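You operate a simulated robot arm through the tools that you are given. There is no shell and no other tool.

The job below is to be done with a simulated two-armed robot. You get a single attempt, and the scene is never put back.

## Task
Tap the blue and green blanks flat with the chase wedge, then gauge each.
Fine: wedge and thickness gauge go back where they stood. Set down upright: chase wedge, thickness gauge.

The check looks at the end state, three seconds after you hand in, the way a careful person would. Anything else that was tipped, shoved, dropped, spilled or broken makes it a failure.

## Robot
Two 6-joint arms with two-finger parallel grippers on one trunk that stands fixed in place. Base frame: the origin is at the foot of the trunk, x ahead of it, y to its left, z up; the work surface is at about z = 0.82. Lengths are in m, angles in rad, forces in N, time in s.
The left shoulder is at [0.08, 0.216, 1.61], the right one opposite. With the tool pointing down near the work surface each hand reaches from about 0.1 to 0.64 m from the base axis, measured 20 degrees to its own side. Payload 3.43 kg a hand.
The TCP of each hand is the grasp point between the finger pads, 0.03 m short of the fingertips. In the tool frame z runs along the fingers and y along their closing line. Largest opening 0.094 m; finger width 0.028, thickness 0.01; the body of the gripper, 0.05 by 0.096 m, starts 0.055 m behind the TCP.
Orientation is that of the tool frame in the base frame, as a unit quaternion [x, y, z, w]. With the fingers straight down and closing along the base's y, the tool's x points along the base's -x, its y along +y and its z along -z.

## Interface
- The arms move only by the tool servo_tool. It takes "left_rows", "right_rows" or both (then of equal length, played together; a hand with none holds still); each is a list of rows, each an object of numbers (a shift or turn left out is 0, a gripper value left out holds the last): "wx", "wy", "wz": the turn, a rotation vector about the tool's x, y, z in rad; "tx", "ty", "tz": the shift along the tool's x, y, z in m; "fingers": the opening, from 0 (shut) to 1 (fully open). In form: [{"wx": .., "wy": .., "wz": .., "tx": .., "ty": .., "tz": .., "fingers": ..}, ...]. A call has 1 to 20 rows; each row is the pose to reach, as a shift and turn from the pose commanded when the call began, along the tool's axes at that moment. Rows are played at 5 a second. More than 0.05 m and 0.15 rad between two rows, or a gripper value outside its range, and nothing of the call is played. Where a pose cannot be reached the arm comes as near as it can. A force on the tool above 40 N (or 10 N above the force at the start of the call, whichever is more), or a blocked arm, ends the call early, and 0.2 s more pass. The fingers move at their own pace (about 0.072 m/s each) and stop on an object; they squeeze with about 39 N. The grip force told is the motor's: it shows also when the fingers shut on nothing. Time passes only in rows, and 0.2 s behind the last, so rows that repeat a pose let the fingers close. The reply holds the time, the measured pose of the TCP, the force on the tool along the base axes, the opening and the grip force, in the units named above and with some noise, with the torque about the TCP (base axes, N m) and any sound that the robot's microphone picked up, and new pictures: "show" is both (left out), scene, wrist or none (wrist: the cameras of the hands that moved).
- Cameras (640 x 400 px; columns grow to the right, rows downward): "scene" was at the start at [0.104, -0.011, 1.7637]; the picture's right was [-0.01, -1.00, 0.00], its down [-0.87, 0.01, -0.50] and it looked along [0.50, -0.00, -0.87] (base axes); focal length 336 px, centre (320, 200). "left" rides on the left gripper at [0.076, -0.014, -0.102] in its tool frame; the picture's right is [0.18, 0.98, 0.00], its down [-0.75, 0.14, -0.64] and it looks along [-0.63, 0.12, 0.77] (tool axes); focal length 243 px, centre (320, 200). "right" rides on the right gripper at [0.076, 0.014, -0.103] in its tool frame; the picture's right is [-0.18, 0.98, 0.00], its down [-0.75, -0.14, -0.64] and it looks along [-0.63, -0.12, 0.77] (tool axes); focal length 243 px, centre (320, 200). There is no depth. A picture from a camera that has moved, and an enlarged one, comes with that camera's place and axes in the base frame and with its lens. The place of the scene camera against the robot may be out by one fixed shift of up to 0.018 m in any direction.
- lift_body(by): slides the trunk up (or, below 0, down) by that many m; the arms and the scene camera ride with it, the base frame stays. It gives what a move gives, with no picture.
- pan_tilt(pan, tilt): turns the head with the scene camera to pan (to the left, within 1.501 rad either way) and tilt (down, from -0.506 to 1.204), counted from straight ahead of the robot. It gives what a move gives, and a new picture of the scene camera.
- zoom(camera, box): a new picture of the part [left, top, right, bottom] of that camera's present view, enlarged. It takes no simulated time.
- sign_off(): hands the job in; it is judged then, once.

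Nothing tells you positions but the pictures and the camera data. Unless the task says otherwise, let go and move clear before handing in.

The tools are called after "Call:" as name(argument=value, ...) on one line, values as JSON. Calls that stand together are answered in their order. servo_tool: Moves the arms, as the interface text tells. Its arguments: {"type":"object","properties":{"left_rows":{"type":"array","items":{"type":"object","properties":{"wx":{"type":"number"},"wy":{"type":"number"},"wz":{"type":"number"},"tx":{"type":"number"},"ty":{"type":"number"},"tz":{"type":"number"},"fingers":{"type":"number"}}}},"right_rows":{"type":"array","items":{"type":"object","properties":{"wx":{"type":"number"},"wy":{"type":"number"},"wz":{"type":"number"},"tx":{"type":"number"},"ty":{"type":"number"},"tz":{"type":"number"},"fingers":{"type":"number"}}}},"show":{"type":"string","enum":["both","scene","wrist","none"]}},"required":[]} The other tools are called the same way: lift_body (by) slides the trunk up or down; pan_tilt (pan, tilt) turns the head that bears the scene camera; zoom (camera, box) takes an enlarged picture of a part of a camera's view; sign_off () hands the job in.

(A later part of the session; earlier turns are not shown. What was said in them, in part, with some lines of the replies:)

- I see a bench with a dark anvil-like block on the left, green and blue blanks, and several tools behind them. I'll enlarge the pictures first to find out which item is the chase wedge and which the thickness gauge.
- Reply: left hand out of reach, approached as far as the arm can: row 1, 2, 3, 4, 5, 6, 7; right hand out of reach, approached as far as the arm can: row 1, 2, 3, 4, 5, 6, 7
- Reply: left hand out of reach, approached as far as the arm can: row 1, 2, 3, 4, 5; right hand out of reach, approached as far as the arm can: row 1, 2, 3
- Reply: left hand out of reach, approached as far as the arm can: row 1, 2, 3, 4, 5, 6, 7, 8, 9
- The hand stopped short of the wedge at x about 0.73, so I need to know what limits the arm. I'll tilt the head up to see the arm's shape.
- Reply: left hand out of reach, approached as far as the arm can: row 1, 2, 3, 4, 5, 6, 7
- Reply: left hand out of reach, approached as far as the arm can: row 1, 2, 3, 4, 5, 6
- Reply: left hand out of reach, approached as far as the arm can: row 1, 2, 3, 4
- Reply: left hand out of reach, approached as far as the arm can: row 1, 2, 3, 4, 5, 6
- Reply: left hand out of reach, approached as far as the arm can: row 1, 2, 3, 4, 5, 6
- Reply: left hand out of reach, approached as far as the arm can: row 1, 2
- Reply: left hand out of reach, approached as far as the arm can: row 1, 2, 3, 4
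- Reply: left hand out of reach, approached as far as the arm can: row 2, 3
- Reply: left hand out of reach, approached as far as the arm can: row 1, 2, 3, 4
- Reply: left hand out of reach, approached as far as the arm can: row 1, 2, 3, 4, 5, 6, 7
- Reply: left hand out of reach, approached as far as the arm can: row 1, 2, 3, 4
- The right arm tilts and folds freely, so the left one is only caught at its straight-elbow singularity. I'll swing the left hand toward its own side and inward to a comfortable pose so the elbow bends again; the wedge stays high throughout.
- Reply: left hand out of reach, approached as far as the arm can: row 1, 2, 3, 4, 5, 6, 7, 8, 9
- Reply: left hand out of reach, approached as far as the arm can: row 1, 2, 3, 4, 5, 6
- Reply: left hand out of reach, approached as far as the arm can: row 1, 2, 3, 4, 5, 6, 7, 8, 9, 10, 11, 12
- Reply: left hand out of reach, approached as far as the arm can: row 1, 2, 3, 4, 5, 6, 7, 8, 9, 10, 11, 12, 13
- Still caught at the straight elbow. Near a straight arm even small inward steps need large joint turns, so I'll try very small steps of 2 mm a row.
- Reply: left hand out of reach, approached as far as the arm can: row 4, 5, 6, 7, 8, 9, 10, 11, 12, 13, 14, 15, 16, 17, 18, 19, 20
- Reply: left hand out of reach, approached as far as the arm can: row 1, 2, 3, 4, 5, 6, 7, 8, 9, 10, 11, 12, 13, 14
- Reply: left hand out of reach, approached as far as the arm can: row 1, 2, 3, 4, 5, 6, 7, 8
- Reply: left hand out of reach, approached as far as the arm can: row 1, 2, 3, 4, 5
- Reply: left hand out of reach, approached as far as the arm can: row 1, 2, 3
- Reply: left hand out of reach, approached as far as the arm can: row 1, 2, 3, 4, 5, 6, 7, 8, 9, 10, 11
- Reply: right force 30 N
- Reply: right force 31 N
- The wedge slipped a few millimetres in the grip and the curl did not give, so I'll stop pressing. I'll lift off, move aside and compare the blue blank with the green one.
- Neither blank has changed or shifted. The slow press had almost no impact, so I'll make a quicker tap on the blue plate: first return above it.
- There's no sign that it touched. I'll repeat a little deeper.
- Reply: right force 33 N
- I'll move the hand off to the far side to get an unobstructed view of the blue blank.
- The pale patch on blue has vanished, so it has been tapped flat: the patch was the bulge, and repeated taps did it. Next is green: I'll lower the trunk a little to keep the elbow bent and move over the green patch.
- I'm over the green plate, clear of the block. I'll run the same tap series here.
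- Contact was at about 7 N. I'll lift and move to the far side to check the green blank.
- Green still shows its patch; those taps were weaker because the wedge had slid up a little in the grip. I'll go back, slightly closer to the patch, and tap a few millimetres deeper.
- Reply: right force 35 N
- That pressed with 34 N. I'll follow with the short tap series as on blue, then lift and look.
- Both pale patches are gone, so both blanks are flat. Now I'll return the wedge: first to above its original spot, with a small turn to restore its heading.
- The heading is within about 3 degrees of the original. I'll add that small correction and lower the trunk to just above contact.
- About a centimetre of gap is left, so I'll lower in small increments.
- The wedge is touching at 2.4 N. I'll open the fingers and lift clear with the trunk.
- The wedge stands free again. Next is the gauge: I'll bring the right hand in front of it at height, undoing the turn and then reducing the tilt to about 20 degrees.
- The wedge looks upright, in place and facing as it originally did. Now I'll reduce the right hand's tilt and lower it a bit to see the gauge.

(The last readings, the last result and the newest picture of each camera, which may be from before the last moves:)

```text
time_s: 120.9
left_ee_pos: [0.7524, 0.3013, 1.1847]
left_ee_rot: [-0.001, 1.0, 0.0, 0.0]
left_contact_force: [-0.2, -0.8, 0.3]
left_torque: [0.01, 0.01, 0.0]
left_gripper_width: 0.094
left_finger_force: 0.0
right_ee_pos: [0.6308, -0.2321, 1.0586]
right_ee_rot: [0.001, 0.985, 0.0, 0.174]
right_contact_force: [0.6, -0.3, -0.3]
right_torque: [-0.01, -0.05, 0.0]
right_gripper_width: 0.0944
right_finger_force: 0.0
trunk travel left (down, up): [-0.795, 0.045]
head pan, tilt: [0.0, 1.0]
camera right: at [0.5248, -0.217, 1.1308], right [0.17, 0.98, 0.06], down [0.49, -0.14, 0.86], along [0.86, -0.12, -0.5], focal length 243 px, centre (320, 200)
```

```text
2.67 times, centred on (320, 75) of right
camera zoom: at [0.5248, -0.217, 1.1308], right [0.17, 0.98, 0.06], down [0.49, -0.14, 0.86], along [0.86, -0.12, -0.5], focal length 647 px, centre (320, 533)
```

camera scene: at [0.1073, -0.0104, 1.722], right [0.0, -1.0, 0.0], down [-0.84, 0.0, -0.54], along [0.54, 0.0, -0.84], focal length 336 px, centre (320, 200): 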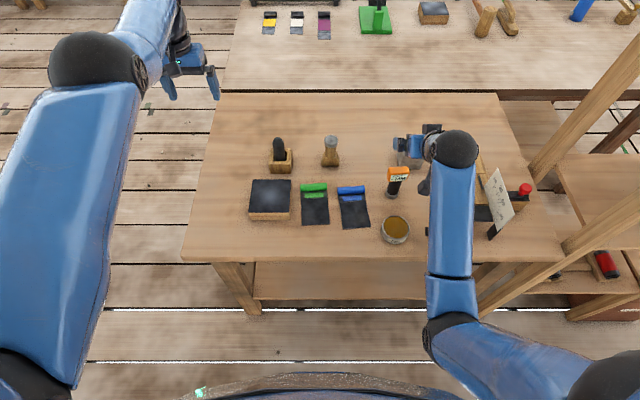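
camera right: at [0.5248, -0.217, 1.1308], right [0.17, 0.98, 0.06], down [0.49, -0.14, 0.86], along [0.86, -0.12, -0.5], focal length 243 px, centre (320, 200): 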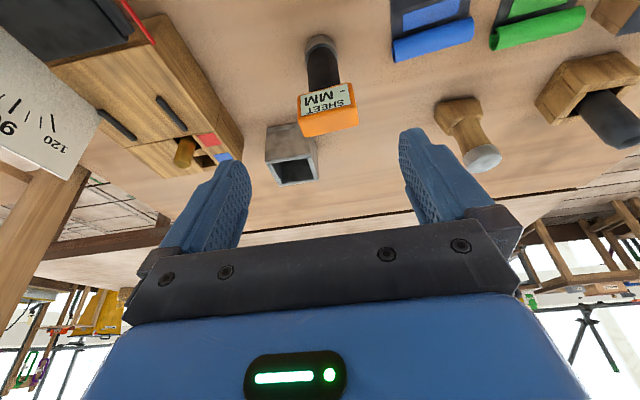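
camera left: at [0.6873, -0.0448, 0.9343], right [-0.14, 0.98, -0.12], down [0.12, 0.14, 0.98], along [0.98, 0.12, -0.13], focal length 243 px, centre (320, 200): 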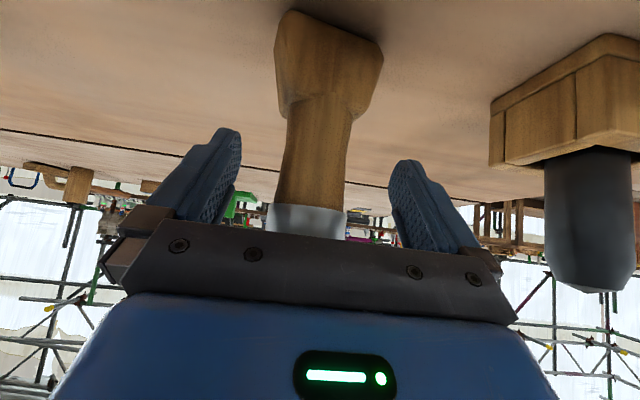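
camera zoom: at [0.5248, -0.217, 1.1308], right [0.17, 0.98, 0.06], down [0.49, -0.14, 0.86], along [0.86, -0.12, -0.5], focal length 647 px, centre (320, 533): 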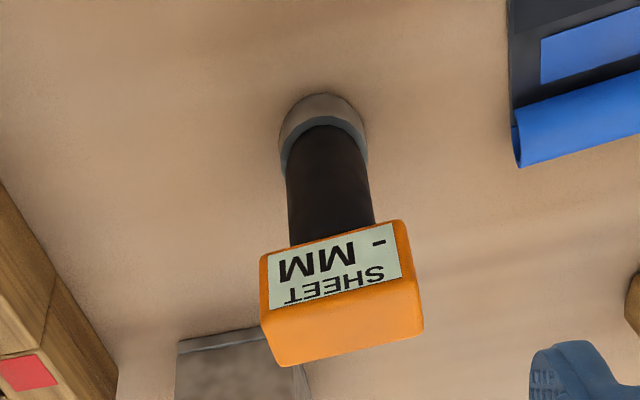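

The gauge's axis is at about (0.688, -0.226), its orange head tops out near z = 0.95, and it's turned about 5 degrees. I'll centre the hand above the head with a matching turn.

Call:
servo_tool(right_rows=[{"tx": -0.0146, "ty": 0.002, "tz": 0.0155, "wx": -0.0103, "wz": -0.0282}, {"tx": -0.0293, "ty": 0.0043, "tz": 0.031, "wx": -0.0206, "wz": -0.0563}, {"tx": -0.0439, "ty": 0.0064, "tz": 0.0465, "wx": -0.0309, "wz": -0.0845}, {"tx": -0.0439, "ty": 0.0064, "tz": 0.0465, "wx": -0.0309, "wz": -0.0845}], show="wrist")

Call:
zoom(camera="right", box=[180, 20, 460, 210])

```text
time_s: 121.9
left_ee_pos: [0.7527, 0.301, 1.1848]
left_ee_rot: [0.0, 1.0, 0.001, 0.0]
left_contact_force: [0.1, -0.3, -0.4]
left_torque: [-0.02, -0.01, 0.03]
left_gripper_width: 0.0941
left_finger_force: 0.1
right_ee_pos: [0.689, -0.2267, 1.0309]
right_ee_rot: [-0.044, 0.983, 0.008, 0.175]
right_contact_force: [0.1, -0.5, -0.2]
right_torque: [0.01, 0.01, -0.01]
right_gripper_width: 0.094
right_finger_force: 0.0
trunk travel left (down, up): [-0.795, 0.045]
head pan, tilt: [0.0, 1.0]
camera right: at [0.5816, -0.2199, 1.1017], right [0.08, 0.99, 0.06], down [0.5, -0.1, 0.86], along [0.86, -0.04, -0.5], focal length 243 px, centre (320, 200)
```

right: 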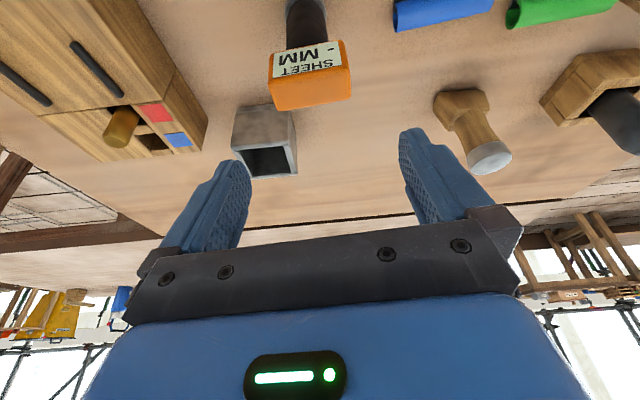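

```text
2.11 times, centred on (320, 115) of right
camera zoom: at [0.5816, -0.2199, 1.1017], right [0.08, 0.99, 0.06], down [0.5, -0.1, 0.86], along [0.86, -0.04, -0.5], focal length 511 px, centre (320, 379)
```

zoom: 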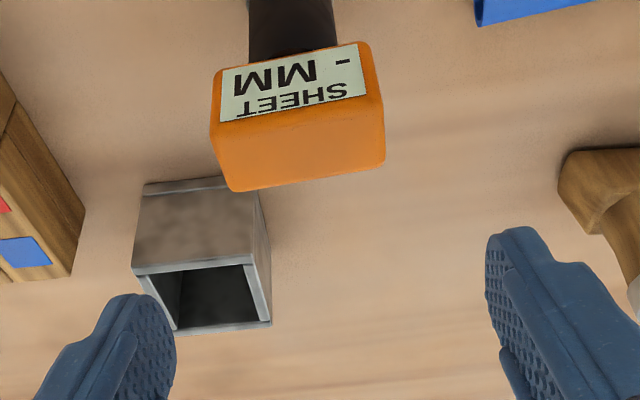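

The head is centred at about (0.688, -0.225) and aligned with the fingers. I'll lower with the trunk until the fingers straddle it.

Call:
lift_body(by=-0.06)

Call:
zoom(camera="right", box=[180, 20, 460, 210])

```text
time_s: 122.9
left_ee_pos: [0.7518, 0.3018, 1.1242]
left_ee_rot: [0.0, 1.0, 0.001, 0.001]
left_contact_force: [1.2, 0.2, 0.6]
left_torque: [0.0, 0.0, 0.03]
left_gripper_width: 0.094
left_finger_force: 0.1
right_ee_pos: [0.6895, -0.2261, 0.9707]
right_ee_rot: [-0.044, 0.984, 0.008, 0.175]
right_contact_force: [-0.9, -0.2, -0.2]
right_torque: [-0.02, 0.0, -0.02]
right_gripper_width: 0.0937
right_finger_force: 0.0
trunk travel left (down, up): [-0.735, 0.105]
head pan, tilt: [0.0, 1.0]
```

```text
2.11 times, centred on (320, 115) of right
camera zoom: at [0.5814, -0.22, 1.0418], right [0.09, 0.99, 0.06], down [0.5, -0.1, 0.86], along [0.86, -0.04, -0.5], focal length 511 px, centre (320, 379)
```

zoom: 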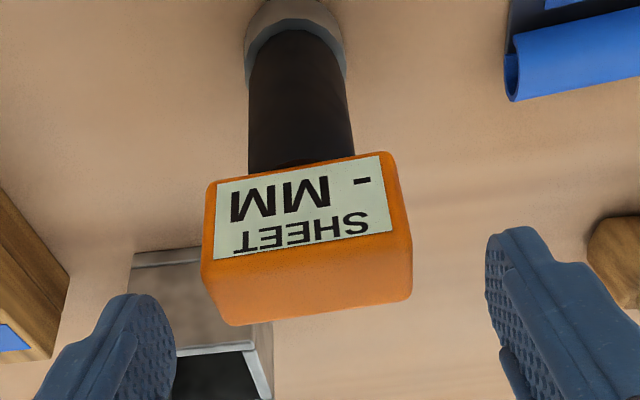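

It's aligned. I'll lower the remaining 3.6 cm and close on the head.

Call:
lift_body(by=-0.036)

Call:
servo_tool(right_rows=[{"fingers": 0.75, "tx": 0.001}, {"fingers": 0.65, "tx": 0.001}, {"fingers": 0.65, "tx": 0.001}], show="wrist")

Call:
zoom(camera="right", box=[180, 20, 460, 210])

```text
time_s: 123.7
left_ee_pos: [0.752, 0.301, 1.0881]
left_ee_rot: [0.0, 1.0, 0.001, 0.0]
left_contact_force: [-0.3, -0.5, 0.3]
left_torque: [-0.02, 0.0, 0.0]
left_gripper_width: 0.0938
left_finger_force: 0.1
right_ee_pos: [0.6888, -0.2264, 0.9344]
right_ee_rot: [-0.044, 0.984, 0.008, 0.175]
right_contact_force: [-0.4, 0.5, -0.7]
right_torque: [0.03, 0.01, 0.02]
right_gripper_width: 0.0939
right_finger_force: 0.0
trunk travel left (down, up): [-0.699, 0.141]
head pan, tilt: [0.0, 1.0]
```

```text
time_s: 124.5
left_ee_pos: [0.7521, 0.3008, 1.0882]
left_ee_rot: [0.0, 1.0, 0.001, 0.0]
left_contact_force: [0.2, 1.2, 0.1]
left_torque: [-0.05, 0.02, 0.01]
left_gripper_width: 0.0938
left_finger_force: 0.0
right_ee_pos: [0.6883, -0.2254, 0.933]
right_ee_rot: [-0.044, 0.984, 0.008, 0.175]
right_contact_force: [0.4, -0.3, 0.5]
right_torque: [0.0, -0.08, -0.02]
right_gripper_width: 0.062
right_finger_force: 25.3
trunk travel left (down, up): [-0.699, 0.141]
head pan, tilt: [0.0, 1.0]
camera right: at [0.5805, -0.2203, 1.0052], right [0.09, 0.99, 0.06], down [0.5, -0.1, 0.86], along [0.86, -0.04, -0.5], focal length 243 px, centre (320, 200)
```

right: 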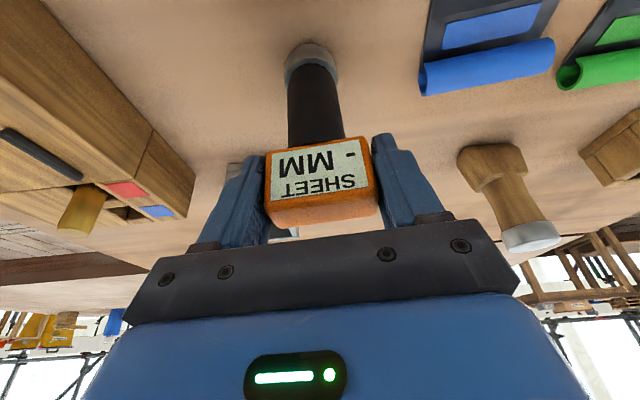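

```text
2.11 times, centred on (320, 115) of right
camera zoom: at [0.5805, -0.2203, 1.0052], right [0.09, 0.99, 0.06], down [0.5, -0.1, 0.86], along [0.86, -0.04, -0.5], focal length 511 px, centre (320, 379)
```

zoom: 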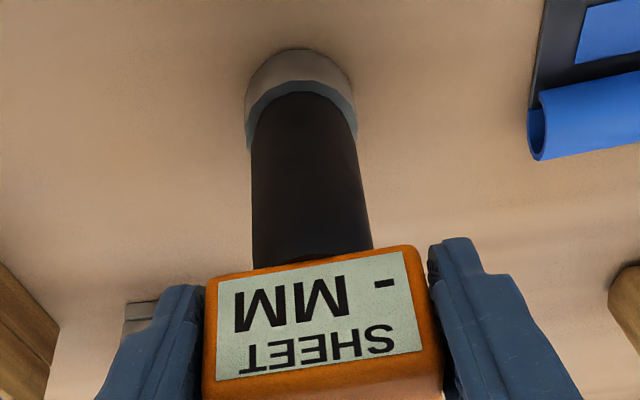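

The fingers stopped on the head at a width of 0.062. I'll tighten the grip and lift with the trunk.

Call:
servo_tool(right_rows=[{"fingers": 0.4}, {"fingers": 0.4}, {"fingers": 0.4}], show="none")

Call:
lift_body(by=0.1)

Call:
zoom(camera="right", box=[180, 20, 460, 210])

```text
time_s: 125.3
left_ee_pos: [0.7518, 0.3016, 1.0887]
left_ee_rot: [0.0, 1.0, 0.001, 0.0]
left_contact_force: [0.0, -0.8, -0.1]
left_torque: [0.01, -0.02, -0.01]
left_gripper_width: 0.0939
left_finger_force: 0.1
right_ee_pos: [0.6871, -0.2254, 0.9346]
right_ee_rot: [-0.044, 0.984, 0.008, 0.175]
right_contact_force: [0.4, -1.3, 0.0]
right_torque: [-0.05, -0.09, -0.01]
right_gripper_width: 0.0618
right_finger_force: 39.3
trunk travel left (down, up): [-0.699, 0.141]
head pan, tilt: [0.0, 1.0]
```

```text
time_s: 126.6
left_ee_pos: [0.7529, 0.3013, 1.1878]
left_ee_rot: [0.001, 1.0, 0.001, -0.001]
left_contact_force: [0.3, -0.2, 0.5]
left_torque: [0.0, 0.02, 0.01]
left_gripper_width: 0.0937
left_finger_force: 0.1
right_ee_pos: [0.6882, -0.2261, 1.0351]
right_ee_rot: [-0.044, 0.984, 0.009, 0.175]
right_contact_force: [-0.1, 0.5, -1.5]
right_torque: [0.04, 0.03, 0.01]
right_gripper_width: 0.0617
right_finger_force: 38.8
trunk travel left (down, up): [-0.799, 0.041]
head pan, tilt: [0.0, 1.0]
```

```text
2.11 times, centred on (320, 115) of right
camera zoom: at [0.5806, -0.2202, 1.105], right [0.09, 0.99, 0.06], down [0.5, -0.1, 0.86], along [0.86, -0.04, -0.5], focal length 511 px, centre (320, 379)
```

zoom: 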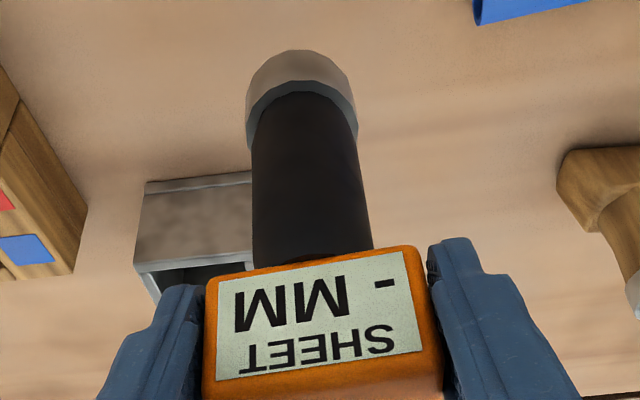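

The gauge is held upright and reads "-". I'll carry it over the centre of the blue plate.

Call:
servo_tool(right_rows=[{"tx": 0.0116, "ty": 0.025, "tz": -0.0043}, {"tx": 0.0233, "ty": 0.05, "tz": -0.0086}, {"tx": 0.0349, "ty": 0.0751, "tz": -0.0128}, {"tx": 0.0466, "ty": 0.1, "tz": -0.0171}, {"tx": 0.0582, "ty": 0.1251, "tz": -0.0214}, {"tx": 0.0582, "ty": 0.1251, "tz": -0.0214}])

Call:
zoom(camera="right", box=[180, 0, 460, 190])

```text
time_s: 128.0
left_ee_pos: [0.7519, 0.3012, 1.1886]
left_ee_rot: [0.001, 1.0, 0.001, 0.0]
left_contact_force: [0.3, -1.1, 0.6]
left_torque: [0.03, -0.04, 0.02]
left_gripper_width: 0.0943
left_finger_force: 0.0
right_ee_pos: [0.6164, -0.1073, 1.0345]
right_ee_rot: [-0.044, 0.984, 0.008, 0.175]
right_contact_force: [0.4, -0.4, -1.7]
right_torque: [0.02, 0.05, -0.01]
right_gripper_width: 0.0617
right_finger_force: 39.2
trunk travel left (down, up): [-0.799, 0.041]
head pan, tilt: [0.0, 1.0]
camera scene: at [0.1077, -0.0105, 1.726], right [0.0, -1.0, 0.0], down [-0.84, 0.0, -0.54], along [0.54, 0.0, -0.84], focal length 336 px, centre (320, 200)
camera right: at [0.5086, -0.1014, 1.105], right [0.09, 0.99, 0.06], down [0.5, -0.1, 0.86], along [0.86, -0.04, -0.5], focal length 243 px, centre (320, 200)
```

scene: 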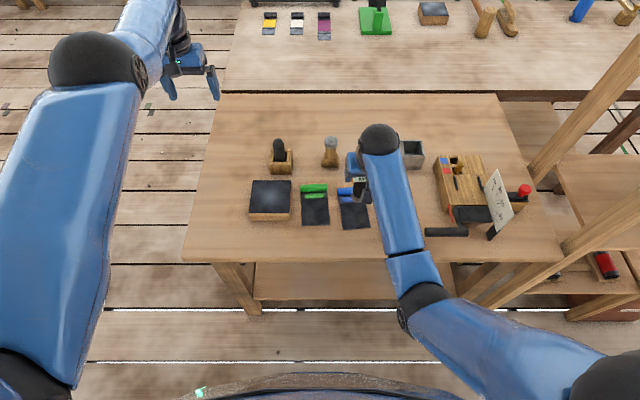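
right: 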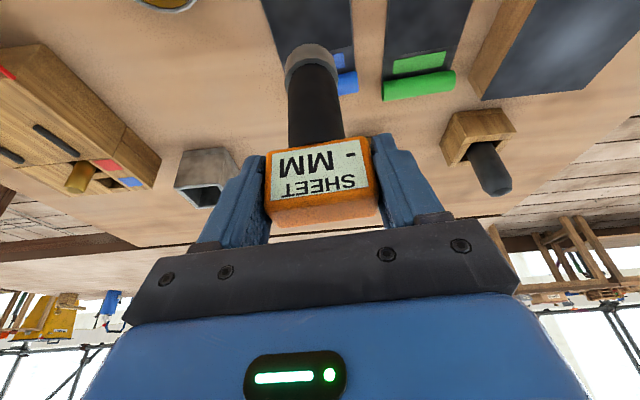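

```text
2.11 times, centred on (320, 95) of right
camera zoom: at [0.5086, -0.1014, 1.105], right [0.09, 0.99, 0.06], down [0.5, -0.1, 0.86], along [0.86, -0.04, -0.5], focal length 511 px, centre (320, 421)
```

zoom: 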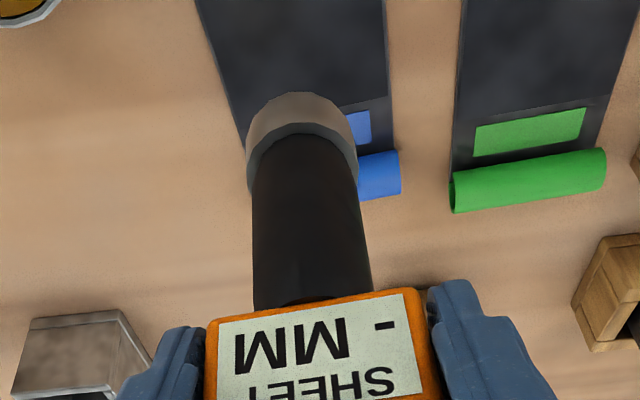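

The foot is at about (0.618, -0.107), over the middle of the blue plate. I'll lower to just above contact and then touch down gently.

Call:
lift_body(by=-0.088)

Call:
lift_body(by=-0.006)

Call:
zoom(camera="right", box=[180, 0, 460, 190])

```text
time_s: 129.2
left_ee_pos: [0.752, 0.3016, 1.1003]
left_ee_rot: [0.0, 1.0, 0.0, 0.0]
left_contact_force: [1.2, 0.4, -0.5]
left_torque: [0.01, -0.02, 0.0]
left_gripper_width: 0.0941
left_finger_force: 0.1
right_ee_pos: [0.6158, -0.1076, 0.9458]
right_ee_rot: [-0.044, 0.983, 0.007, 0.175]
right_contact_force: [0.2, 0.6, -1.1]
right_torque: [0.0, 0.0, -0.02]
right_gripper_width: 0.0617
right_finger_force: 39.2
trunk travel left (down, up): [-0.711, 0.129]
head pan, tilt: [0.0, 1.0]
```

```text
time_s: 129.8
left_ee_pos: [0.7529, 0.3019, 1.0938]
left_ee_rot: [0.0, 1.0, 0.001, -0.001]
left_contact_force: [1.3, 0.3, -0.1]
left_torque: [0.01, 0.0, 0.0]
left_gripper_width: 0.0939
left_finger_force: 0.1
right_ee_pos: [0.6158, -0.1085, 0.9408]
right_ee_rot: [-0.044, 0.984, 0.007, 0.174]
right_contact_force: [-0.2, -1.1, -1.7]
right_torque: [-0.02, 0.03, -0.02]
right_gripper_width: 0.0618
right_finger_force: 38.9
trunk travel left (down, up): [-0.705, 0.135]
head pan, tilt: [0.0, 1.0]
```

```text
2.11 times, centred on (320, 95) of right
camera zoom: at [0.5091, -0.1015, 1.0107], right [0.09, 0.99, 0.06], down [0.5, -0.1, 0.86], along [0.86, -0.04, -0.5], focal length 511 px, centre (320, 421)
```

zoom: 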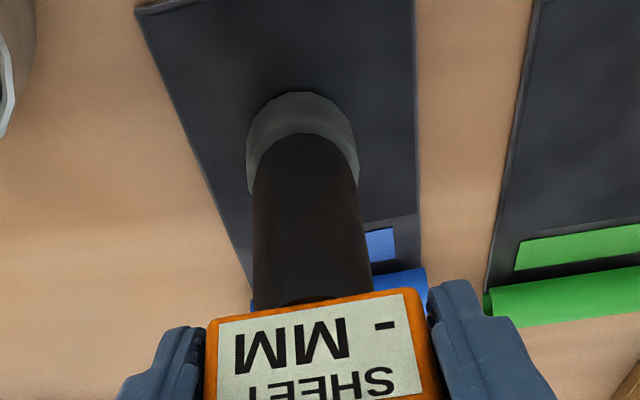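

Just above the plate now, so I'll go down another 3 mm and watch the force and the display.

Call:
lift_body(by=-0.003)

Call:
servo_tool(right_rows=[{"tz": 0.0}, {"tz": 0.0}, {"tz": 0.0}], show="wrist")

Call:
zoom(camera="right", box=[180, 0, 460, 230])

```text
time_s: 130.3
left_ee_pos: [0.7527, 0.3012, 1.0911]
left_ee_rot: [0.001, 1.0, 0.0, 0.0]
left_contact_force: [-0.2, -1.4, 0.1]
left_torque: [0.04, 0.01, 0.03]
left_gripper_width: 0.0941
left_finger_force: 0.0
right_ee_pos: [0.6159, -0.1072, 0.9387]
right_ee_rot: [-0.044, 0.983, 0.009, 0.177]
right_contact_force: [-1.1, -1.4, 5.1]
right_torque: [0.04, 0.11, -0.02]
right_gripper_width: 0.0616
right_finger_force: 38.9
trunk travel left (down, up): [-0.702, 0.138]
head pan, tilt: [0.0, 1.0]
```

```text
time_s: 131.1
left_ee_pos: [0.7514, 0.3004, 1.0926]
left_ee_rot: [0.0, 1.0, 0.0, 0.0]
left_contact_force: [0.6, 0.2, -0.1]
left_torque: [0.02, 0.01, -0.07]
left_gripper_width: 0.0939
left_finger_force: 0.1
right_ee_pos: [0.6163, -0.1082, 0.9393]
right_ee_rot: [-0.044, 0.983, 0.008, 0.177]
right_contact_force: [2.0, -0.8, 7.1]
right_torque: [0.07, -0.14, 0.0]
right_gripper_width: 0.0615
right_finger_force: 39.5
trunk travel left (down, up): [-0.702, 0.138]
head pan, tilt: [0.0, 1.0]
camera right: at [0.5082, -0.1017, 1.0088], right [0.09, 0.99, 0.06], down [0.49, -0.1, 0.86], along [0.86, -0.04, -0.5], focal length 243 px, centre (320, 200)
```

right: 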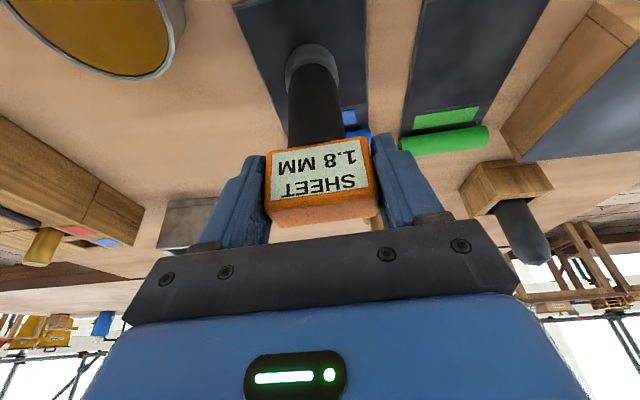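

```text
1.74 times, centred on (320, 115) of right
camera zoom: at [0.5082, -0.1017, 1.0088], right [0.09, 0.99, 0.06], down [0.49, -0.1, 0.86], along [0.86, -0.04, -0.5], focal length 422 px, centre (320, 348)
```

zoom: 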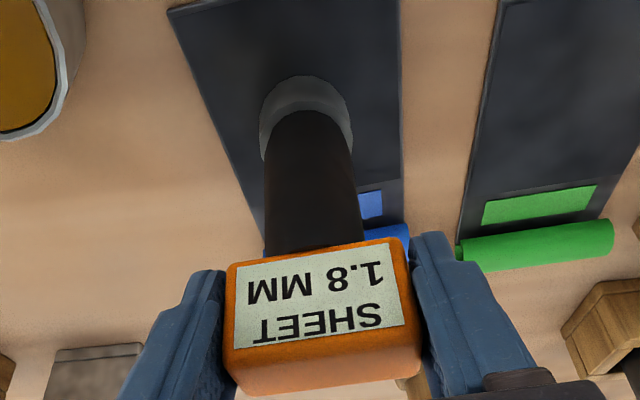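

The display reads 1.8 MM on blue. I'll lift and carry the gauge over to the green plate.

Call:
lift_body(by=0.08)

Call:
servo_tool(right_rows=[{"tx": -0.0038, "ty": 0.0247, "tz": 0.0014}, {"tx": -0.0076, "ty": 0.0495, "tz": 0.0028}, {"tx": -0.0114, "ty": 0.0742, "tz": 0.0042}, {"tx": -0.0152, "ty": 0.099, "tz": 0.0056}, {"tx": -0.019, "ty": 0.1237, "tz": 0.007}, {"tx": -0.019, "ty": 0.1237, "tz": 0.007}], show="wrist")

Call:
zoom(camera="right", box=[180, 0, 460, 230])

```text
time_s: 132.3
left_ee_pos: [0.7525, 0.301, 1.1702]
left_ee_rot: [0.0, 1.0, 0.002, -0.001]
left_contact_force: [-0.3, 0.1, -0.3]
left_torque: [0.0, 0.04, -0.01]
left_gripper_width: 0.094
left_finger_force: 0.1
right_ee_pos: [0.6175, -0.1079, 1.0171]
right_ee_rot: [-0.044, 0.983, 0.009, 0.175]
right_contact_force: [-1.0, 0.2, -1.3]
right_torque: [0.01, 0.05, -0.01]
right_gripper_width: 0.0616
right_finger_force: 38.7
trunk travel left (down, up): [-0.782, 0.058]
head pan, tilt: [0.0, 1.0]
```

```text
time_s: 133.7
left_ee_pos: [0.7522, 0.3027, 1.172]
left_ee_rot: [0.0, 1.0, 0.001, -0.001]
left_contact_force: [0.0, 0.2, -0.5]
left_torque: [0.01, 0.03, 0.01]
left_gripper_width: 0.0942
left_finger_force: 0.0
right_ee_pos: [0.6252, 0.0186, 1.0166]
right_ee_rot: [-0.044, 0.984, 0.008, 0.175]
right_contact_force: [-0.3, 0.6, -0.9]
right_torque: [-0.03, -0.01, -0.01]
right_gripper_width: 0.0616
right_finger_force: 39.1
trunk travel left (down, up): [-0.782, 0.058]
head pan, tilt: [0.0, 1.0]
camera right: at [0.5181, 0.0239, 1.0884], right [0.09, 0.99, 0.06], down [0.5, -0.1, 0.86], along [0.86, -0.04, -0.5], focal length 243 px, centre (320, 200)
```

right: 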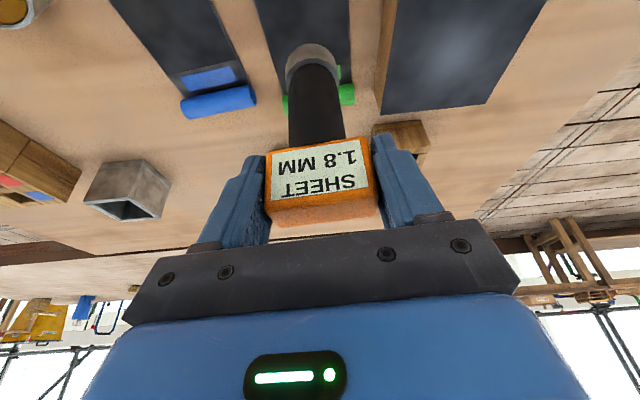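

```text
1.74 times, centred on (320, 115) of right
camera zoom: at [0.5181, 0.0239, 1.0884], right [0.09, 0.99, 0.06], down [0.5, -0.1, 0.86], along [0.86, -0.04, -0.5], focal length 422 px, centre (320, 348)
```

zoom: 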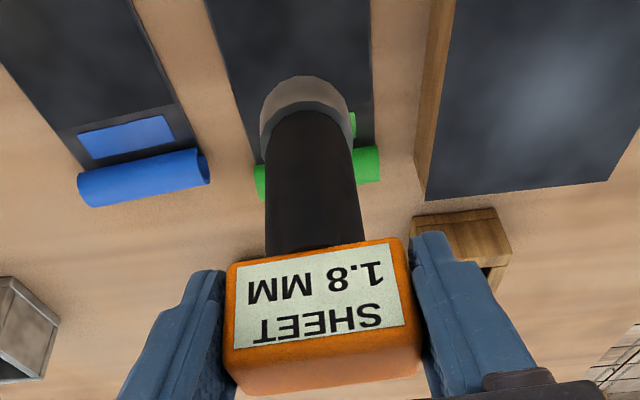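

I'm over the green plate, with the display still holding 1.8. I'll lower to contact.

Call:
lift_body(by=-0.074)

Call:
lift_body(by=-0.005)

Call:
servo_tool(right_rows=[{"tz": 0.0}, {"tz": 0.0}], show="wrist")

Call:
zoom(camera="right", box=[180, 0, 460, 230])

```text
time_s: 134.8
left_ee_pos: [0.7539, 0.3026, 1.0979]
left_ee_rot: [0.0, 1.0, 0.0, 0.0]
left_contact_force: [0.1, -0.9, -0.2]
left_torque: [0.03, -0.02, 0.0]
left_gripper_width: 0.0939
left_finger_force: 0.1
right_ee_pos: [0.6264, 0.0189, 0.9435]
right_ee_rot: [-0.043, 0.984, 0.008, 0.175]
right_contact_force: [-0.1, -0.9, -1.7]
right_torque: [0.02, -0.01, 0.03]
right_gripper_width: 0.0617
right_finger_force: 39.1
trunk travel left (down, up): [-0.708, 0.132]
head pan, tilt: [0.0, 1.0]
```

```text
time_s: 135.3
left_ee_pos: [0.7531, 0.3014, 1.0915]
left_ee_rot: [0.0, 1.0, 0.0, -0.002]
left_contact_force: [-0.5, 0.4, -0.6]
left_torque: [-0.01, 0.01, -0.01]
left_gripper_width: 0.094
left_finger_force: 0.1
right_ee_pos: [0.6258, 0.0166, 0.9382]
right_ee_rot: [-0.044, 0.984, 0.008, 0.175]
right_contact_force: [1.2, 0.5, -1.0]
right_torque: [-0.02, 0.01, -0.01]
right_gripper_width: 0.0617
right_finger_force: 39.1
trunk travel left (down, up): [-0.703, 0.137]
head pan, tilt: [0.0, 1.0]
```

```text
time_s: 135.9
left_ee_pos: [0.7524, 0.3019, 1.0917]
left_ee_rot: [0.0, 1.0, 0.001, -0.001]
left_contact_force: [-0.6, -1.2, -0.3]
left_torque: [-0.04, 0.03, -0.04]
left_gripper_width: 0.0938
left_finger_force: 0.0
right_ee_pos: [0.6263, 0.018, 0.9379]
right_ee_rot: [-0.043, 0.984, 0.008, 0.174]
right_contact_force: [0.4, -0.9, -1.0]
right_torque: [-0.03, 0.01, -0.01]
right_gripper_width: 0.0617
right_finger_force: 38.9
trunk travel left (down, up): [-0.703, 0.137]
head pan, tilt: [0.0, 1.0]
camera right: at [0.5181, 0.0236, 1.0093], right [0.09, 0.99, 0.06], down [0.5, -0.1, 0.86], along [0.86, -0.04, -0.5], focal length 243 px, centre (320, 200)
```

right: 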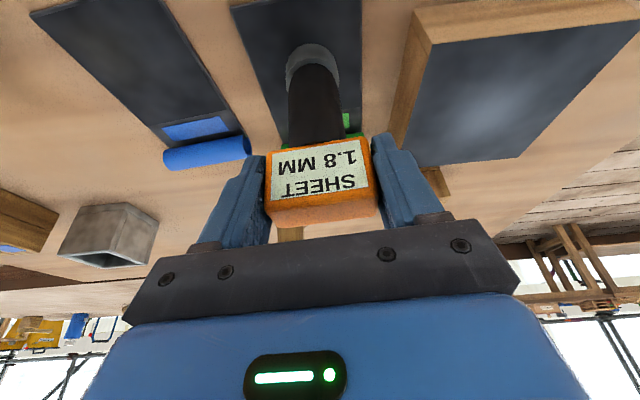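

```text
1.74 times, centred on (320, 115) of right
camera zoom: at [0.5181, 0.0236, 1.0093], right [0.09, 0.99, 0.06], down [0.5, -0.1, 0.86], along [0.86, -0.04, -0.5], focal length 422 px, centre (320, 348)
```

zoom: 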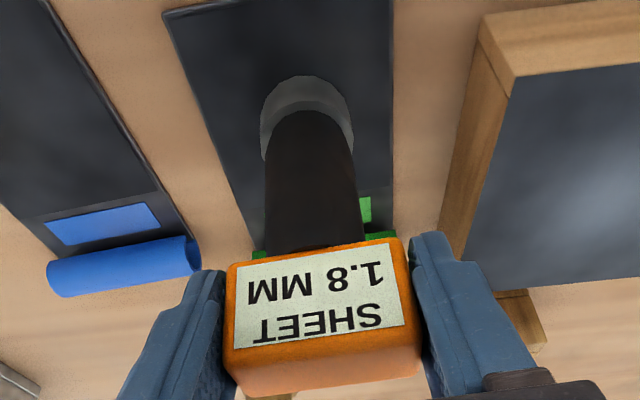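

No contact yet, so I'll lower a little more.

Call:
lift_body(by=-0.003)

Call:
servo_tool(right_rows=[{"tz": 0.0}, {"tz": 0.0}, {"tz": 0.0}, {"tz": 0.0}], show="wrist")

Call:
zoom(camera="right", box=[180, 0, 460, 230])

```text
time_s: 136.5
left_ee_pos: [0.7514, 0.302, 1.09]
left_ee_rot: [0.0, 1.0, 0.001, 0.001]
left_contact_force: [-0.1, 0.6, 0.4]
left_torque: [0.02, -0.01, 0.0]
left_gripper_width: 0.0941
left_finger_force: 0.0
right_ee_pos: [0.6252, 0.0176, 0.9377]
right_ee_rot: [-0.042, 0.983, 0.007, 0.176]
right_contact_force: [-1.0, -0.9, 11.1]
right_torque: [-0.04, 0.19, -0.01]
right_gripper_width: 0.0618
right_finger_force: 38.8
trunk travel left (down, up): [-0.7, 0.14]
head pan, tilt: [0.0, 1.0]
```

```text
time_s: 137.5
left_ee_pos: [0.7509, 0.3017, 1.0899]
left_ee_rot: [0.0, 1.0, 0.001, 0.0]
left_contact_force: [-0.1, 0.5, 0.6]
left_torque: [0.01, 0.01, 0.0]
left_gripper_width: 0.0939
left_finger_force: 0.2
right_ee_pos: [0.6253, 0.0185, 0.9392]
right_ee_rot: [-0.043, 0.983, 0.007, 0.178]
right_contact_force: [5.3, -1.5, 19.1]
right_torque: [0.0, -0.46, -0.01]
right_gripper_width: 0.0618
right_finger_force: 39.1
trunk travel left (down, up): [-0.7, 0.14]
head pan, tilt: [0.0, 1.0]
camera right: at [0.5172, 0.0236, 1.0084], right [0.09, 0.99, 0.07], down [0.49, -0.1, 0.86], along [0.87, -0.04, -0.5], focal length 243 px, centre (320, 200)
```

right: 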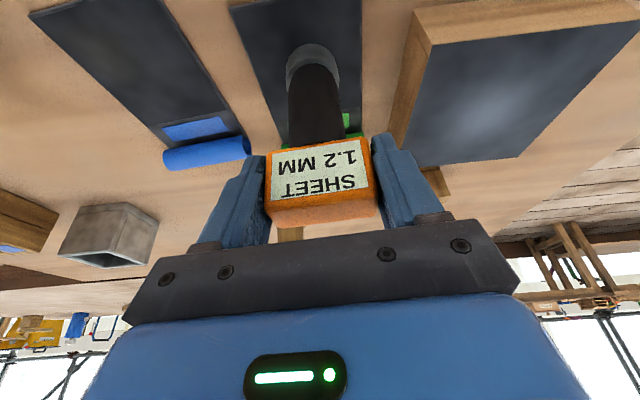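

```text
1.74 times, centred on (320, 115) of right
camera zoom: at [0.5172, 0.0236, 1.0084], right [0.09, 0.99, 0.07], down [0.49, -0.1, 0.86], along [0.87, -0.04, -0.5], focal length 422 px, centre (320, 348)
```

zoom: 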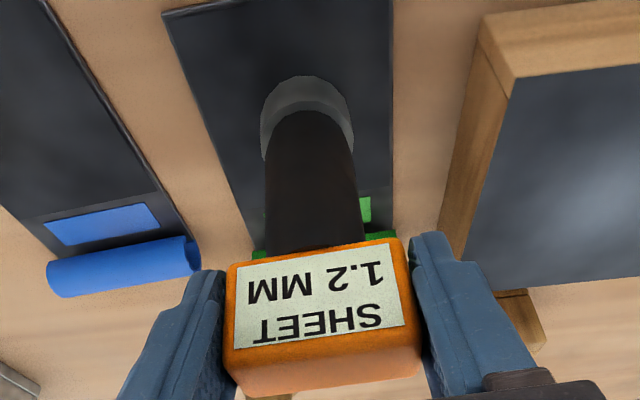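

Green reads 1.2 MM, so both blanks are gauged. Now I'll return the gauge: lift and carry it back over where it stood.

Call:
lift_body(by=0.095)

Call:
servo_tool(right_rows=[{"tx": -0.0054, "ty": -0.0355, "tz": 0.002}, {"tx": -0.0108, "ty": -0.071, "tz": 0.0039}, {"tx": -0.0162, "ty": -0.1064, "tz": 0.0059}, {"tx": -0.0215, "ty": -0.1419, "tz": 0.0079}, {"tx": -0.0269, "ty": -0.1774, "tz": 0.0099}, {"tx": -0.0323, "ty": -0.2128, "tz": 0.0118}, {"tx": -0.0377, "ty": -0.2483, "tz": 0.0138}, {"tx": -0.0377, "ty": -0.2483, "tz": 0.0138}])

Call:
zoom(camera="right", box=[180, 0, 460, 230])

```text
time_s: 138.8
left_ee_pos: [0.7517, 0.3004, 1.1843]
left_ee_rot: [0.0, 1.0, 0.001, -0.001]
left_contact_force: [0.3, -0.5, -0.6]
left_torque: [-0.03, -0.02, 0.0]
left_gripper_width: 0.0942
left_finger_force: 0.0
right_ee_pos: [0.6259, 0.0171, 1.0304]
right_ee_rot: [-0.044, 0.984, 0.009, 0.175]
right_contact_force: [-0.6, -0.1, -1.0]
right_torque: [-0.03, 0.02, -0.01]
right_gripper_width: 0.0614
right_finger_force: 39.4
trunk travel left (down, up): [-0.795, 0.045]
head pan, tilt: [0.0, 1.0]
```

```text
time_s: 140.6
left_ee_pos: [0.7524, 0.3011, 1.1834]
left_ee_rot: [0.0, 1.0, 0.001, 0.0]
left_contact_force: [-0.9, -0.2, 0.2]
left_torque: [0.02, 0.0, -0.02]
left_gripper_width: 0.0939
left_finger_force: 0.2
right_ee_pos: [0.6882, -0.2269, 1.0301]
right_ee_rot: [-0.044, 0.984, 0.008, 0.175]
right_contact_force: [-0.1, 0.6, -2.1]
right_torque: [-0.03, 0.0, -0.02]
right_gripper_width: 0.0617
right_finger_force: 39.1
trunk travel left (down, up): [-0.795, 0.045]
head pan, tilt: [0.0, 1.0]
camera scene: at [0.1077, -0.0104, 1.722], right [0.0, -1.0, 0.0], down [-0.84, 0.0, -0.54], along [0.54, 0.0, -0.84], focal length 336 px, centre (320, 200)
camera right: at [0.5802, -0.2209, 1.1015], right [0.09, 0.99, 0.06], down [0.5, -0.1, 0.86], along [0.86, -0.04, -0.5], focal length 243 px, centre (320, 200)
```

scene: 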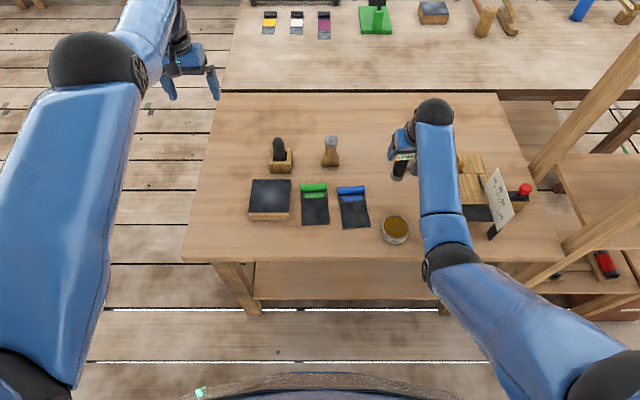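
right: 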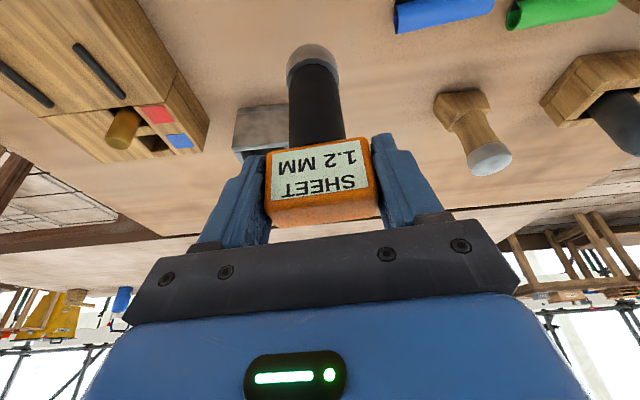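

```text
1.74 times, centred on (320, 115) of right
camera zoom: at [0.5802, -0.2209, 1.1015], right [0.09, 0.99, 0.06], down [0.5, -0.1, 0.86], along [0.86, -0.04, -0.5], focal length 422 px, centre (320, 348)
```

zoom: 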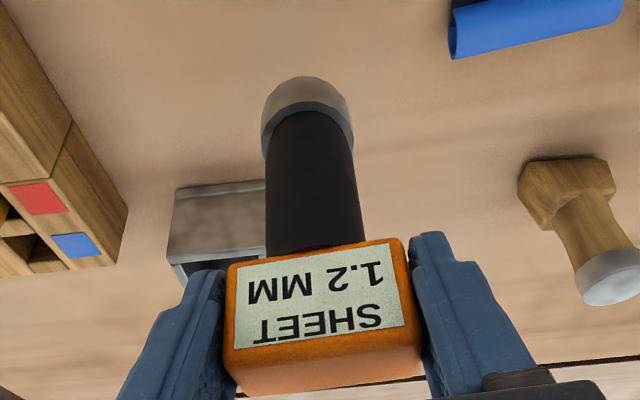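

I'm at (0.688, -0.227) above its spot. I'll lower in stages until it touches the bench.

Call:
lift_body(by=-0.093)

Call:
lift_body(by=-0.002)

Call:
servo_tool(right_rows=[{"tz": 0.0}], show="none")

```text
time_s: 141.8
left_ee_pos: [0.752, 0.3015, 1.0905]
left_ee_rot: [0.0, 1.0, 0.001, -0.001]
left_contact_force: [0.9, -0.4, 0.2]
left_torque: [0.0, 0.04, 0.01]
left_gripper_width: 0.0941
left_finger_force: 0.0
right_ee_pos: [0.6875, -0.2271, 0.938]
right_ee_rot: [-0.043, 0.984, 0.007, 0.175]
right_contact_force: [-0.5, 0.6, -1.4]
right_torque: [0.02, 0.02, -0.02]
right_gripper_width: 0.0618
right_finger_force: 38.9
trunk travel left (down, up): [-0.702, 0.138]
head pan, tilt: [0.0, 1.0]
```

```text
time_s: 142.3
left_ee_pos: [0.7535, 0.3009, 1.088]
left_ee_rot: [0.0, 1.0, 0.0, -0.001]
left_contact_force: [0.5, -0.3, -0.3]
left_torque: [-0.01, 0.02, 0.03]
left_gripper_width: 0.094
left_finger_force: 0.1
right_ee_pos: [0.6885, -0.2264, 0.9357]
right_ee_rot: [-0.044, 0.984, 0.008, 0.174]
right_contact_force: [-0.2, -0.9, -2.1]
right_torque: [0.0, -0.01, 0.02]
right_gripper_width: 0.0618
right_finger_force: 38.3
trunk travel left (down, up): [-0.7, 0.14]
head pan, tilt: [0.0, 1.0]
```

```text
time_s: 142.7
left_ee_pos: [0.7535, 0.3013, 1.0883]
left_ee_rot: [-0.001, 1.0, 0.001, -0.001]
left_contact_force: [-0.5, 0.4, 1.2]
left_torque: [0.02, -0.02, 0.02]
left_gripper_width: 0.094
left_finger_force: 0.1
right_ee_pos: [0.6882, -0.2257, 0.9351]
right_ee_rot: [-0.043, 0.984, 0.007, 0.175]
right_contact_force: [0.4, -0.6, -1.5]
right_torque: [0.03, 0.02, 0.01]
right_gripper_width: 0.0617
right_finger_force: 38.8
trunk travel left (down, up): [-0.7, 0.14]
head pan, tilt: [0.0, 1.0]
```

Call:
lift_body(by=-0.002)

Call:
servo_tool(right_rows=[{"tz": 0.0}], show="none")

```text
time_s: 143.3
left_ee_pos: [0.752, 0.3013, 1.0871]
left_ee_rot: [0.0, 1.0, 0.001, -0.001]
left_contact_force: [-0.4, 0.8, 0.1]
left_torque: [-0.03, -0.02, -0.01]
left_gripper_width: 0.0942
left_finger_force: 0.0
right_ee_pos: [0.6876, -0.2282, 0.9339]
right_ee_rot: [-0.043, 0.984, 0.007, 0.175]
right_contact_force: [-0.8, -0.3, 0.3]
right_torque: [0.03, 0.05, 0.01]
right_gripper_width: 0.0616
right_finger_force: 38.8
trunk travel left (down, up): [-0.698, 0.142]
head pan, tilt: [0.0, 1.0]
```

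```text
time_s: 143.7
left_ee_pos: [0.7533, 0.3019, 1.0873]
left_ee_rot: [-0.001, 1.0, 0.001, 0.0]
left_contact_force: [0.7, 0.4, 0.6]
left_torque: [-0.03, -0.01, -0.01]
left_gripper_width: 0.094
left_finger_force: 0.0
right_ee_pos: [0.6878, -0.2263, 0.9352]
right_ee_rot: [-0.044, 0.984, 0.008, 0.175]
right_contact_force: [-0.2, 0.8, 0.6]
right_torque: [-0.02, -0.04, 0.0]
right_gripper_width: 0.0617
right_finger_force: 39.1
trunk travel left (down, up): [-0.698, 0.142]
head pan, tilt: [0.0, 1.0]
```

The gauge is touching the bench lightly: the weight has come off the hand. I'll open gently and rise straight up with the trunk.

Call:
servo_tool(right_rows=[{"fingers": 0.7}, {"fingers": 0.8}, {"fingers": 1.0}, {"fingers": 1.0}, {"fingers": 1.0}], show="wrist")

Call:
lift_body(by=0.14)

Call:
zoom(camera="right", box=[180, 0, 460, 230])

```text
time_s: 144.9
left_ee_pos: [0.7528, 0.3006, 1.0873]
left_ee_rot: [0.0, 1.0, 0.002, 0.0]
left_contact_force: [0.0, -0.5, 0.1]
left_torque: [-0.01, -0.01, -0.01]
left_gripper_width: 0.0939
left_finger_force: 0.0
right_ee_pos: [0.6873, -0.2258, 0.9334]
right_ee_rot: [-0.044, 0.984, 0.008, 0.174]
right_contact_force: [-0.3, 0.1, 0.6]
right_torque: [0.02, -0.03, 0.01]
right_gripper_width: 0.094
right_finger_force: 0.0
trunk travel left (down, up): [-0.698, 0.142]
head pan, tilt: [0.0, 1.0]
camera right: at [0.58, -0.2205, 1.0048], right [0.09, 0.99, 0.06], down [0.5, -0.1, 0.86], along [0.86, -0.04, -0.5], focal length 243 px, centre (320, 200)
```

right: 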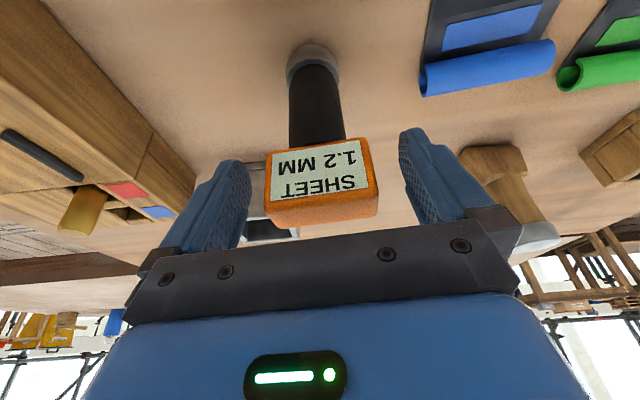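

```text
time_s: 146.5
left_ee_pos: [0.7515, 0.3016, 1.2269]
left_ee_rot: [0.0, 1.0, 0.001, -0.001]
left_contact_force: [0.4, 1.0, 0.9]
left_torque: [-0.03, 0.02, 0.01]
left_gripper_width: 0.094
left_finger_force: 0.1
right_ee_pos: [0.6876, -0.2262, 1.0748]
right_ee_rot: [-0.043, 0.984, 0.008, 0.175]
right_contact_force: [-0.2, 0.1, 0.1]
right_torque: [-0.01, 0.0, 0.0]
right_gripper_width: 0.0938
right_finger_force: 0.0
trunk travel left (down, up): [-0.838, 0.002]
head pan, tilt: [0.0, 1.0]
```

```text
1.74 times, centred on (320, 115) of right
camera zoom: at [0.5801, -0.2205, 1.1446], right [0.09, 0.99, 0.06], down [0.5, -0.1, 0.86], along [0.86, -0.04, -0.5], focal length 422 px, centre (320, 348)
```

zoom: 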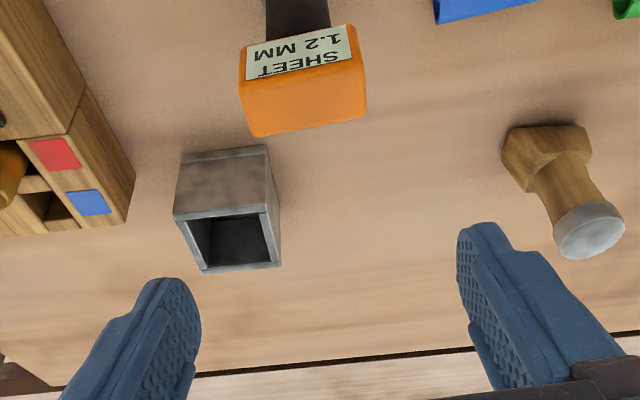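

The gauge stands freely. I'll move the right hand away to its own side, then look from the starting head pose to compare with the first picture.

Call:
servo_tool(right_rows=[{"tx": 0.0147, "ty": -0.0269, "tz": -0.0107}, {"tx": 0.0294, "ty": -0.0537, "tz": -0.0215}, {"tx": 0.0441, "ty": -0.0806, "tz": -0.0322}, {"tx": 0.0588, "ty": -0.1075, "tz": -0.0429}, {"tx": 0.0735, "ty": -0.1343, "tz": -0.0537}, {"tx": 0.0882, "ty": -0.1612, "tz": -0.0644}, {"tx": 0.0882, "ty": -0.1612, "tz": -0.0644}], show="none")

Call:
lift_body(by=0.002)

Call:
pan_tilt(pan=-0.007, tilt=1.049)

Call:
zoom(camera="scene", box=[230, 110, 390, 230])

Call:
zoom(camera="scene", box=[350, 110, 510, 240])

Call:
zoom(camera="scene", box=[260, 118, 350, 174])

Call:
zoom(camera="scene", box=[370, 145, 420, 195])

```text
time_s: 148.1
left_ee_pos: [0.7516, 0.3021, 1.2275]
left_ee_rot: [0.0, 1.0, 0.0, -0.001]
left_contact_force: [-0.8, -0.1, -0.5]
left_torque: [0.03, -0.01, -0.01]
left_gripper_width: 0.0942
left_finger_force: 0.1
right_ee_pos: [0.5974, -0.3963, 1.1031]
right_ee_rot: [-0.044, 0.984, 0.007, 0.174]
right_contact_force: [-0.1, -0.5, -0.2]
right_torque: [0.01, 0.04, 0.02]
right_gripper_width: 0.0942
right_finger_force: 0.1
trunk travel left (down, up): [-0.838, 0.002]
head pan, tilt: [0.0, 1.0]
```

```text
time_s: 148.7
left_ee_pos: [0.7519, 0.3012, 1.2292]
left_ee_rot: [0.0, 1.0, 0.001, 0.0]
left_contact_force: [0.6, 0.8, 1.0]
left_torque: [0.02, -0.01, 0.0]
left_gripper_width: 0.0942
left_finger_force: 0.0
right_ee_pos: [0.5975, -0.397, 1.1055]
right_ee_rot: [-0.044, 0.984, 0.008, 0.175]
right_contact_force: [0.1, -0.2, -0.2]
right_torque: [0.0, 0.02, -0.03]
right_gripper_width: 0.094
right_finger_force: 0.1
trunk travel left (down, up): [-0.84, 0.0]
head pan, tilt: [0.0, 1.0]
```

```text
time_s: 149.3
left_ee_pos: [0.7513, 0.3011, 1.2282]
left_ee_rot: [0.001, 1.0, 0.001, 0.0]
left_contact_force: [-0.1, -0.7, 0.5]
left_torque: [0.01, 0.01, -0.02]
left_gripper_width: 0.094
left_finger_force: 0.1
right_ee_pos: [0.5977, -0.3968, 1.1063]
right_ee_rot: [-0.044, 0.984, 0.007, 0.175]
right_contact_force: [-0.1, 1.0, 0.7]
right_torque: [0.04, 0.0, -0.02]
right_gripper_width: 0.094
right_finger_force: 0.0
trunk travel left (down, up): [-0.84, 0.0]
head pan, tilt: [-0.007, 1.049]
camera scene: at [0.104, -0.0111, 1.7637], right [-0.01, -1.0, 0.0], down [-0.87, 0.01, -0.5], along [0.5, 0.0, -0.87], focal length 336 px, centre (320, 200)
```

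scene: 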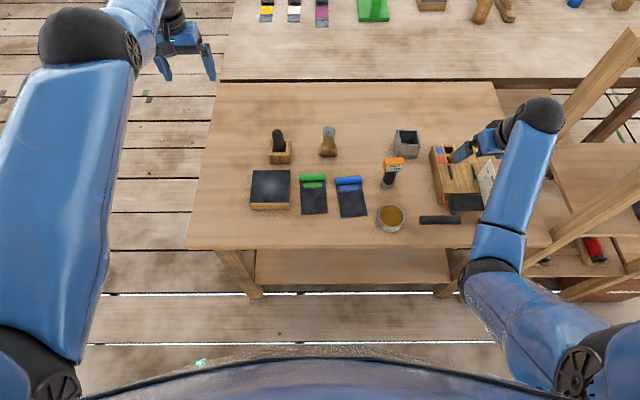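

```text
3.33 times, centred on (310, 170) of scene
camera zoom: at [0.104, -0.0111, 1.7637], right [-0.01, -1.0, 0.0], down [-0.87, 0.01, -0.5], along [0.5, 0.0, -0.87], focal length 1120 px, centre (353, 300)
```

zoom: 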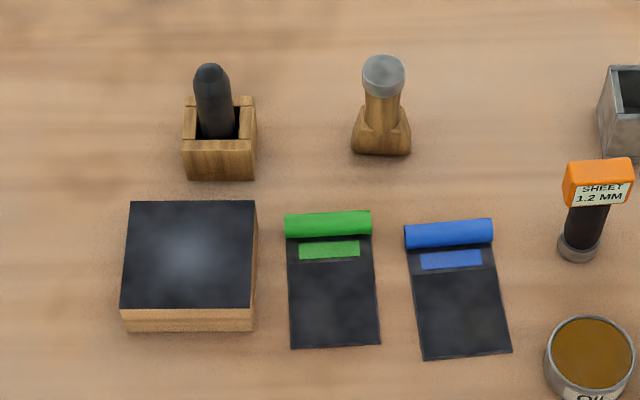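

```text
3.08 times, centred on (430, 175) of scene
camera zoom: at [0.104, -0.0111, 1.7637], right [-0.01, -1.0, 0.0], down [-0.87, 0.01, -0.5], along [0.5, 0.0, -0.87], focal length 1034 px, centre (-18, 277)
```

zoom: 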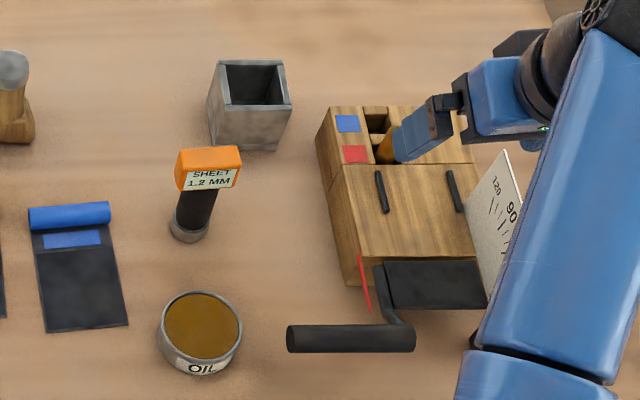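

```text
7.11 times, centred on (305, 146) of scene
camera zoom: at [0.104, -0.0111, 1.7637], right [-0.01, -1.0, 0.0], down [-0.87, 0.01, -0.5], along [0.5, 0.0, -0.87], focal length 2390 px, centre (427, 584)
```

zoom: 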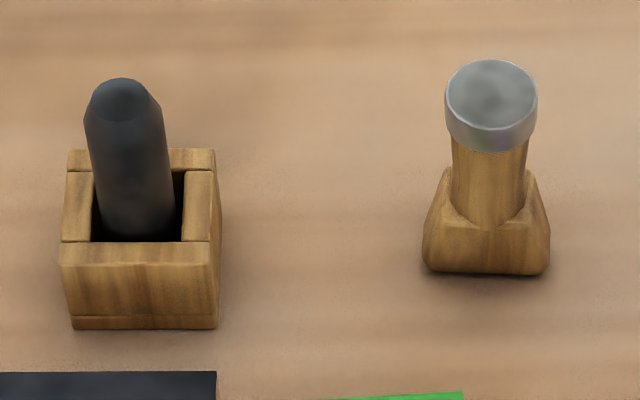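

```text
8.00 times, centred on (395, 170) of scene
camera zoom: at [0.104, -0.0111, 1.7637], right [-0.01, -1.0, 0.0], down [-0.87, 0.01, -0.5], along [0.5, 0.0, -0.87], focal length 2689 px, centre (-280, 440)
```

zoom: 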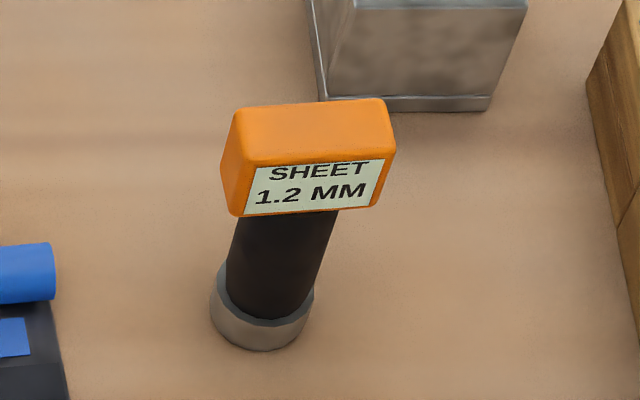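

Compared with the first picture:
- **Blanks:** both are flat and haven't shifted. They were gauged at 1.8 mm (blue) and 1.2 mm (green).
- **Gauge:** it stands exactly where it was.
- **Wedge:** it stands upright within about 8 mm of its spot.
- **Everything else:** undisturbed, and both hands are empty and clear.

I'm handing in.

Call:
sign_off()

```text
The job is handed in.
```

I tapped the blue and green blanks flat and gauged each one: blue reads 1.8 mm and green 1.2 mm. The job is handed in, but I got no verdict back.

- **Blanks:** the pale bulge patch disappeared from both plates after the tapping, and neither blank moved. Early on I also pressed the wedge on the blue blank's rolled edge (up to about 31 N), thinking that was the part to flatten; I saw no mark or change there.
- **Gauge:** it is upright and back where it stood, with no visible difference from the first picture. Its display still shows 1.2 mm.
- **Wedge:** it is upright and facing as it did originally, but about 8 mm off its starting spot. I judged that close enough and did not regrasp it.
- **Everything else:** the other objects looked undisturbed in the final view, and both hands are empty and clear.

The left arm's elbow locked straight partway through, so the right arm did all the tapping and gauging.
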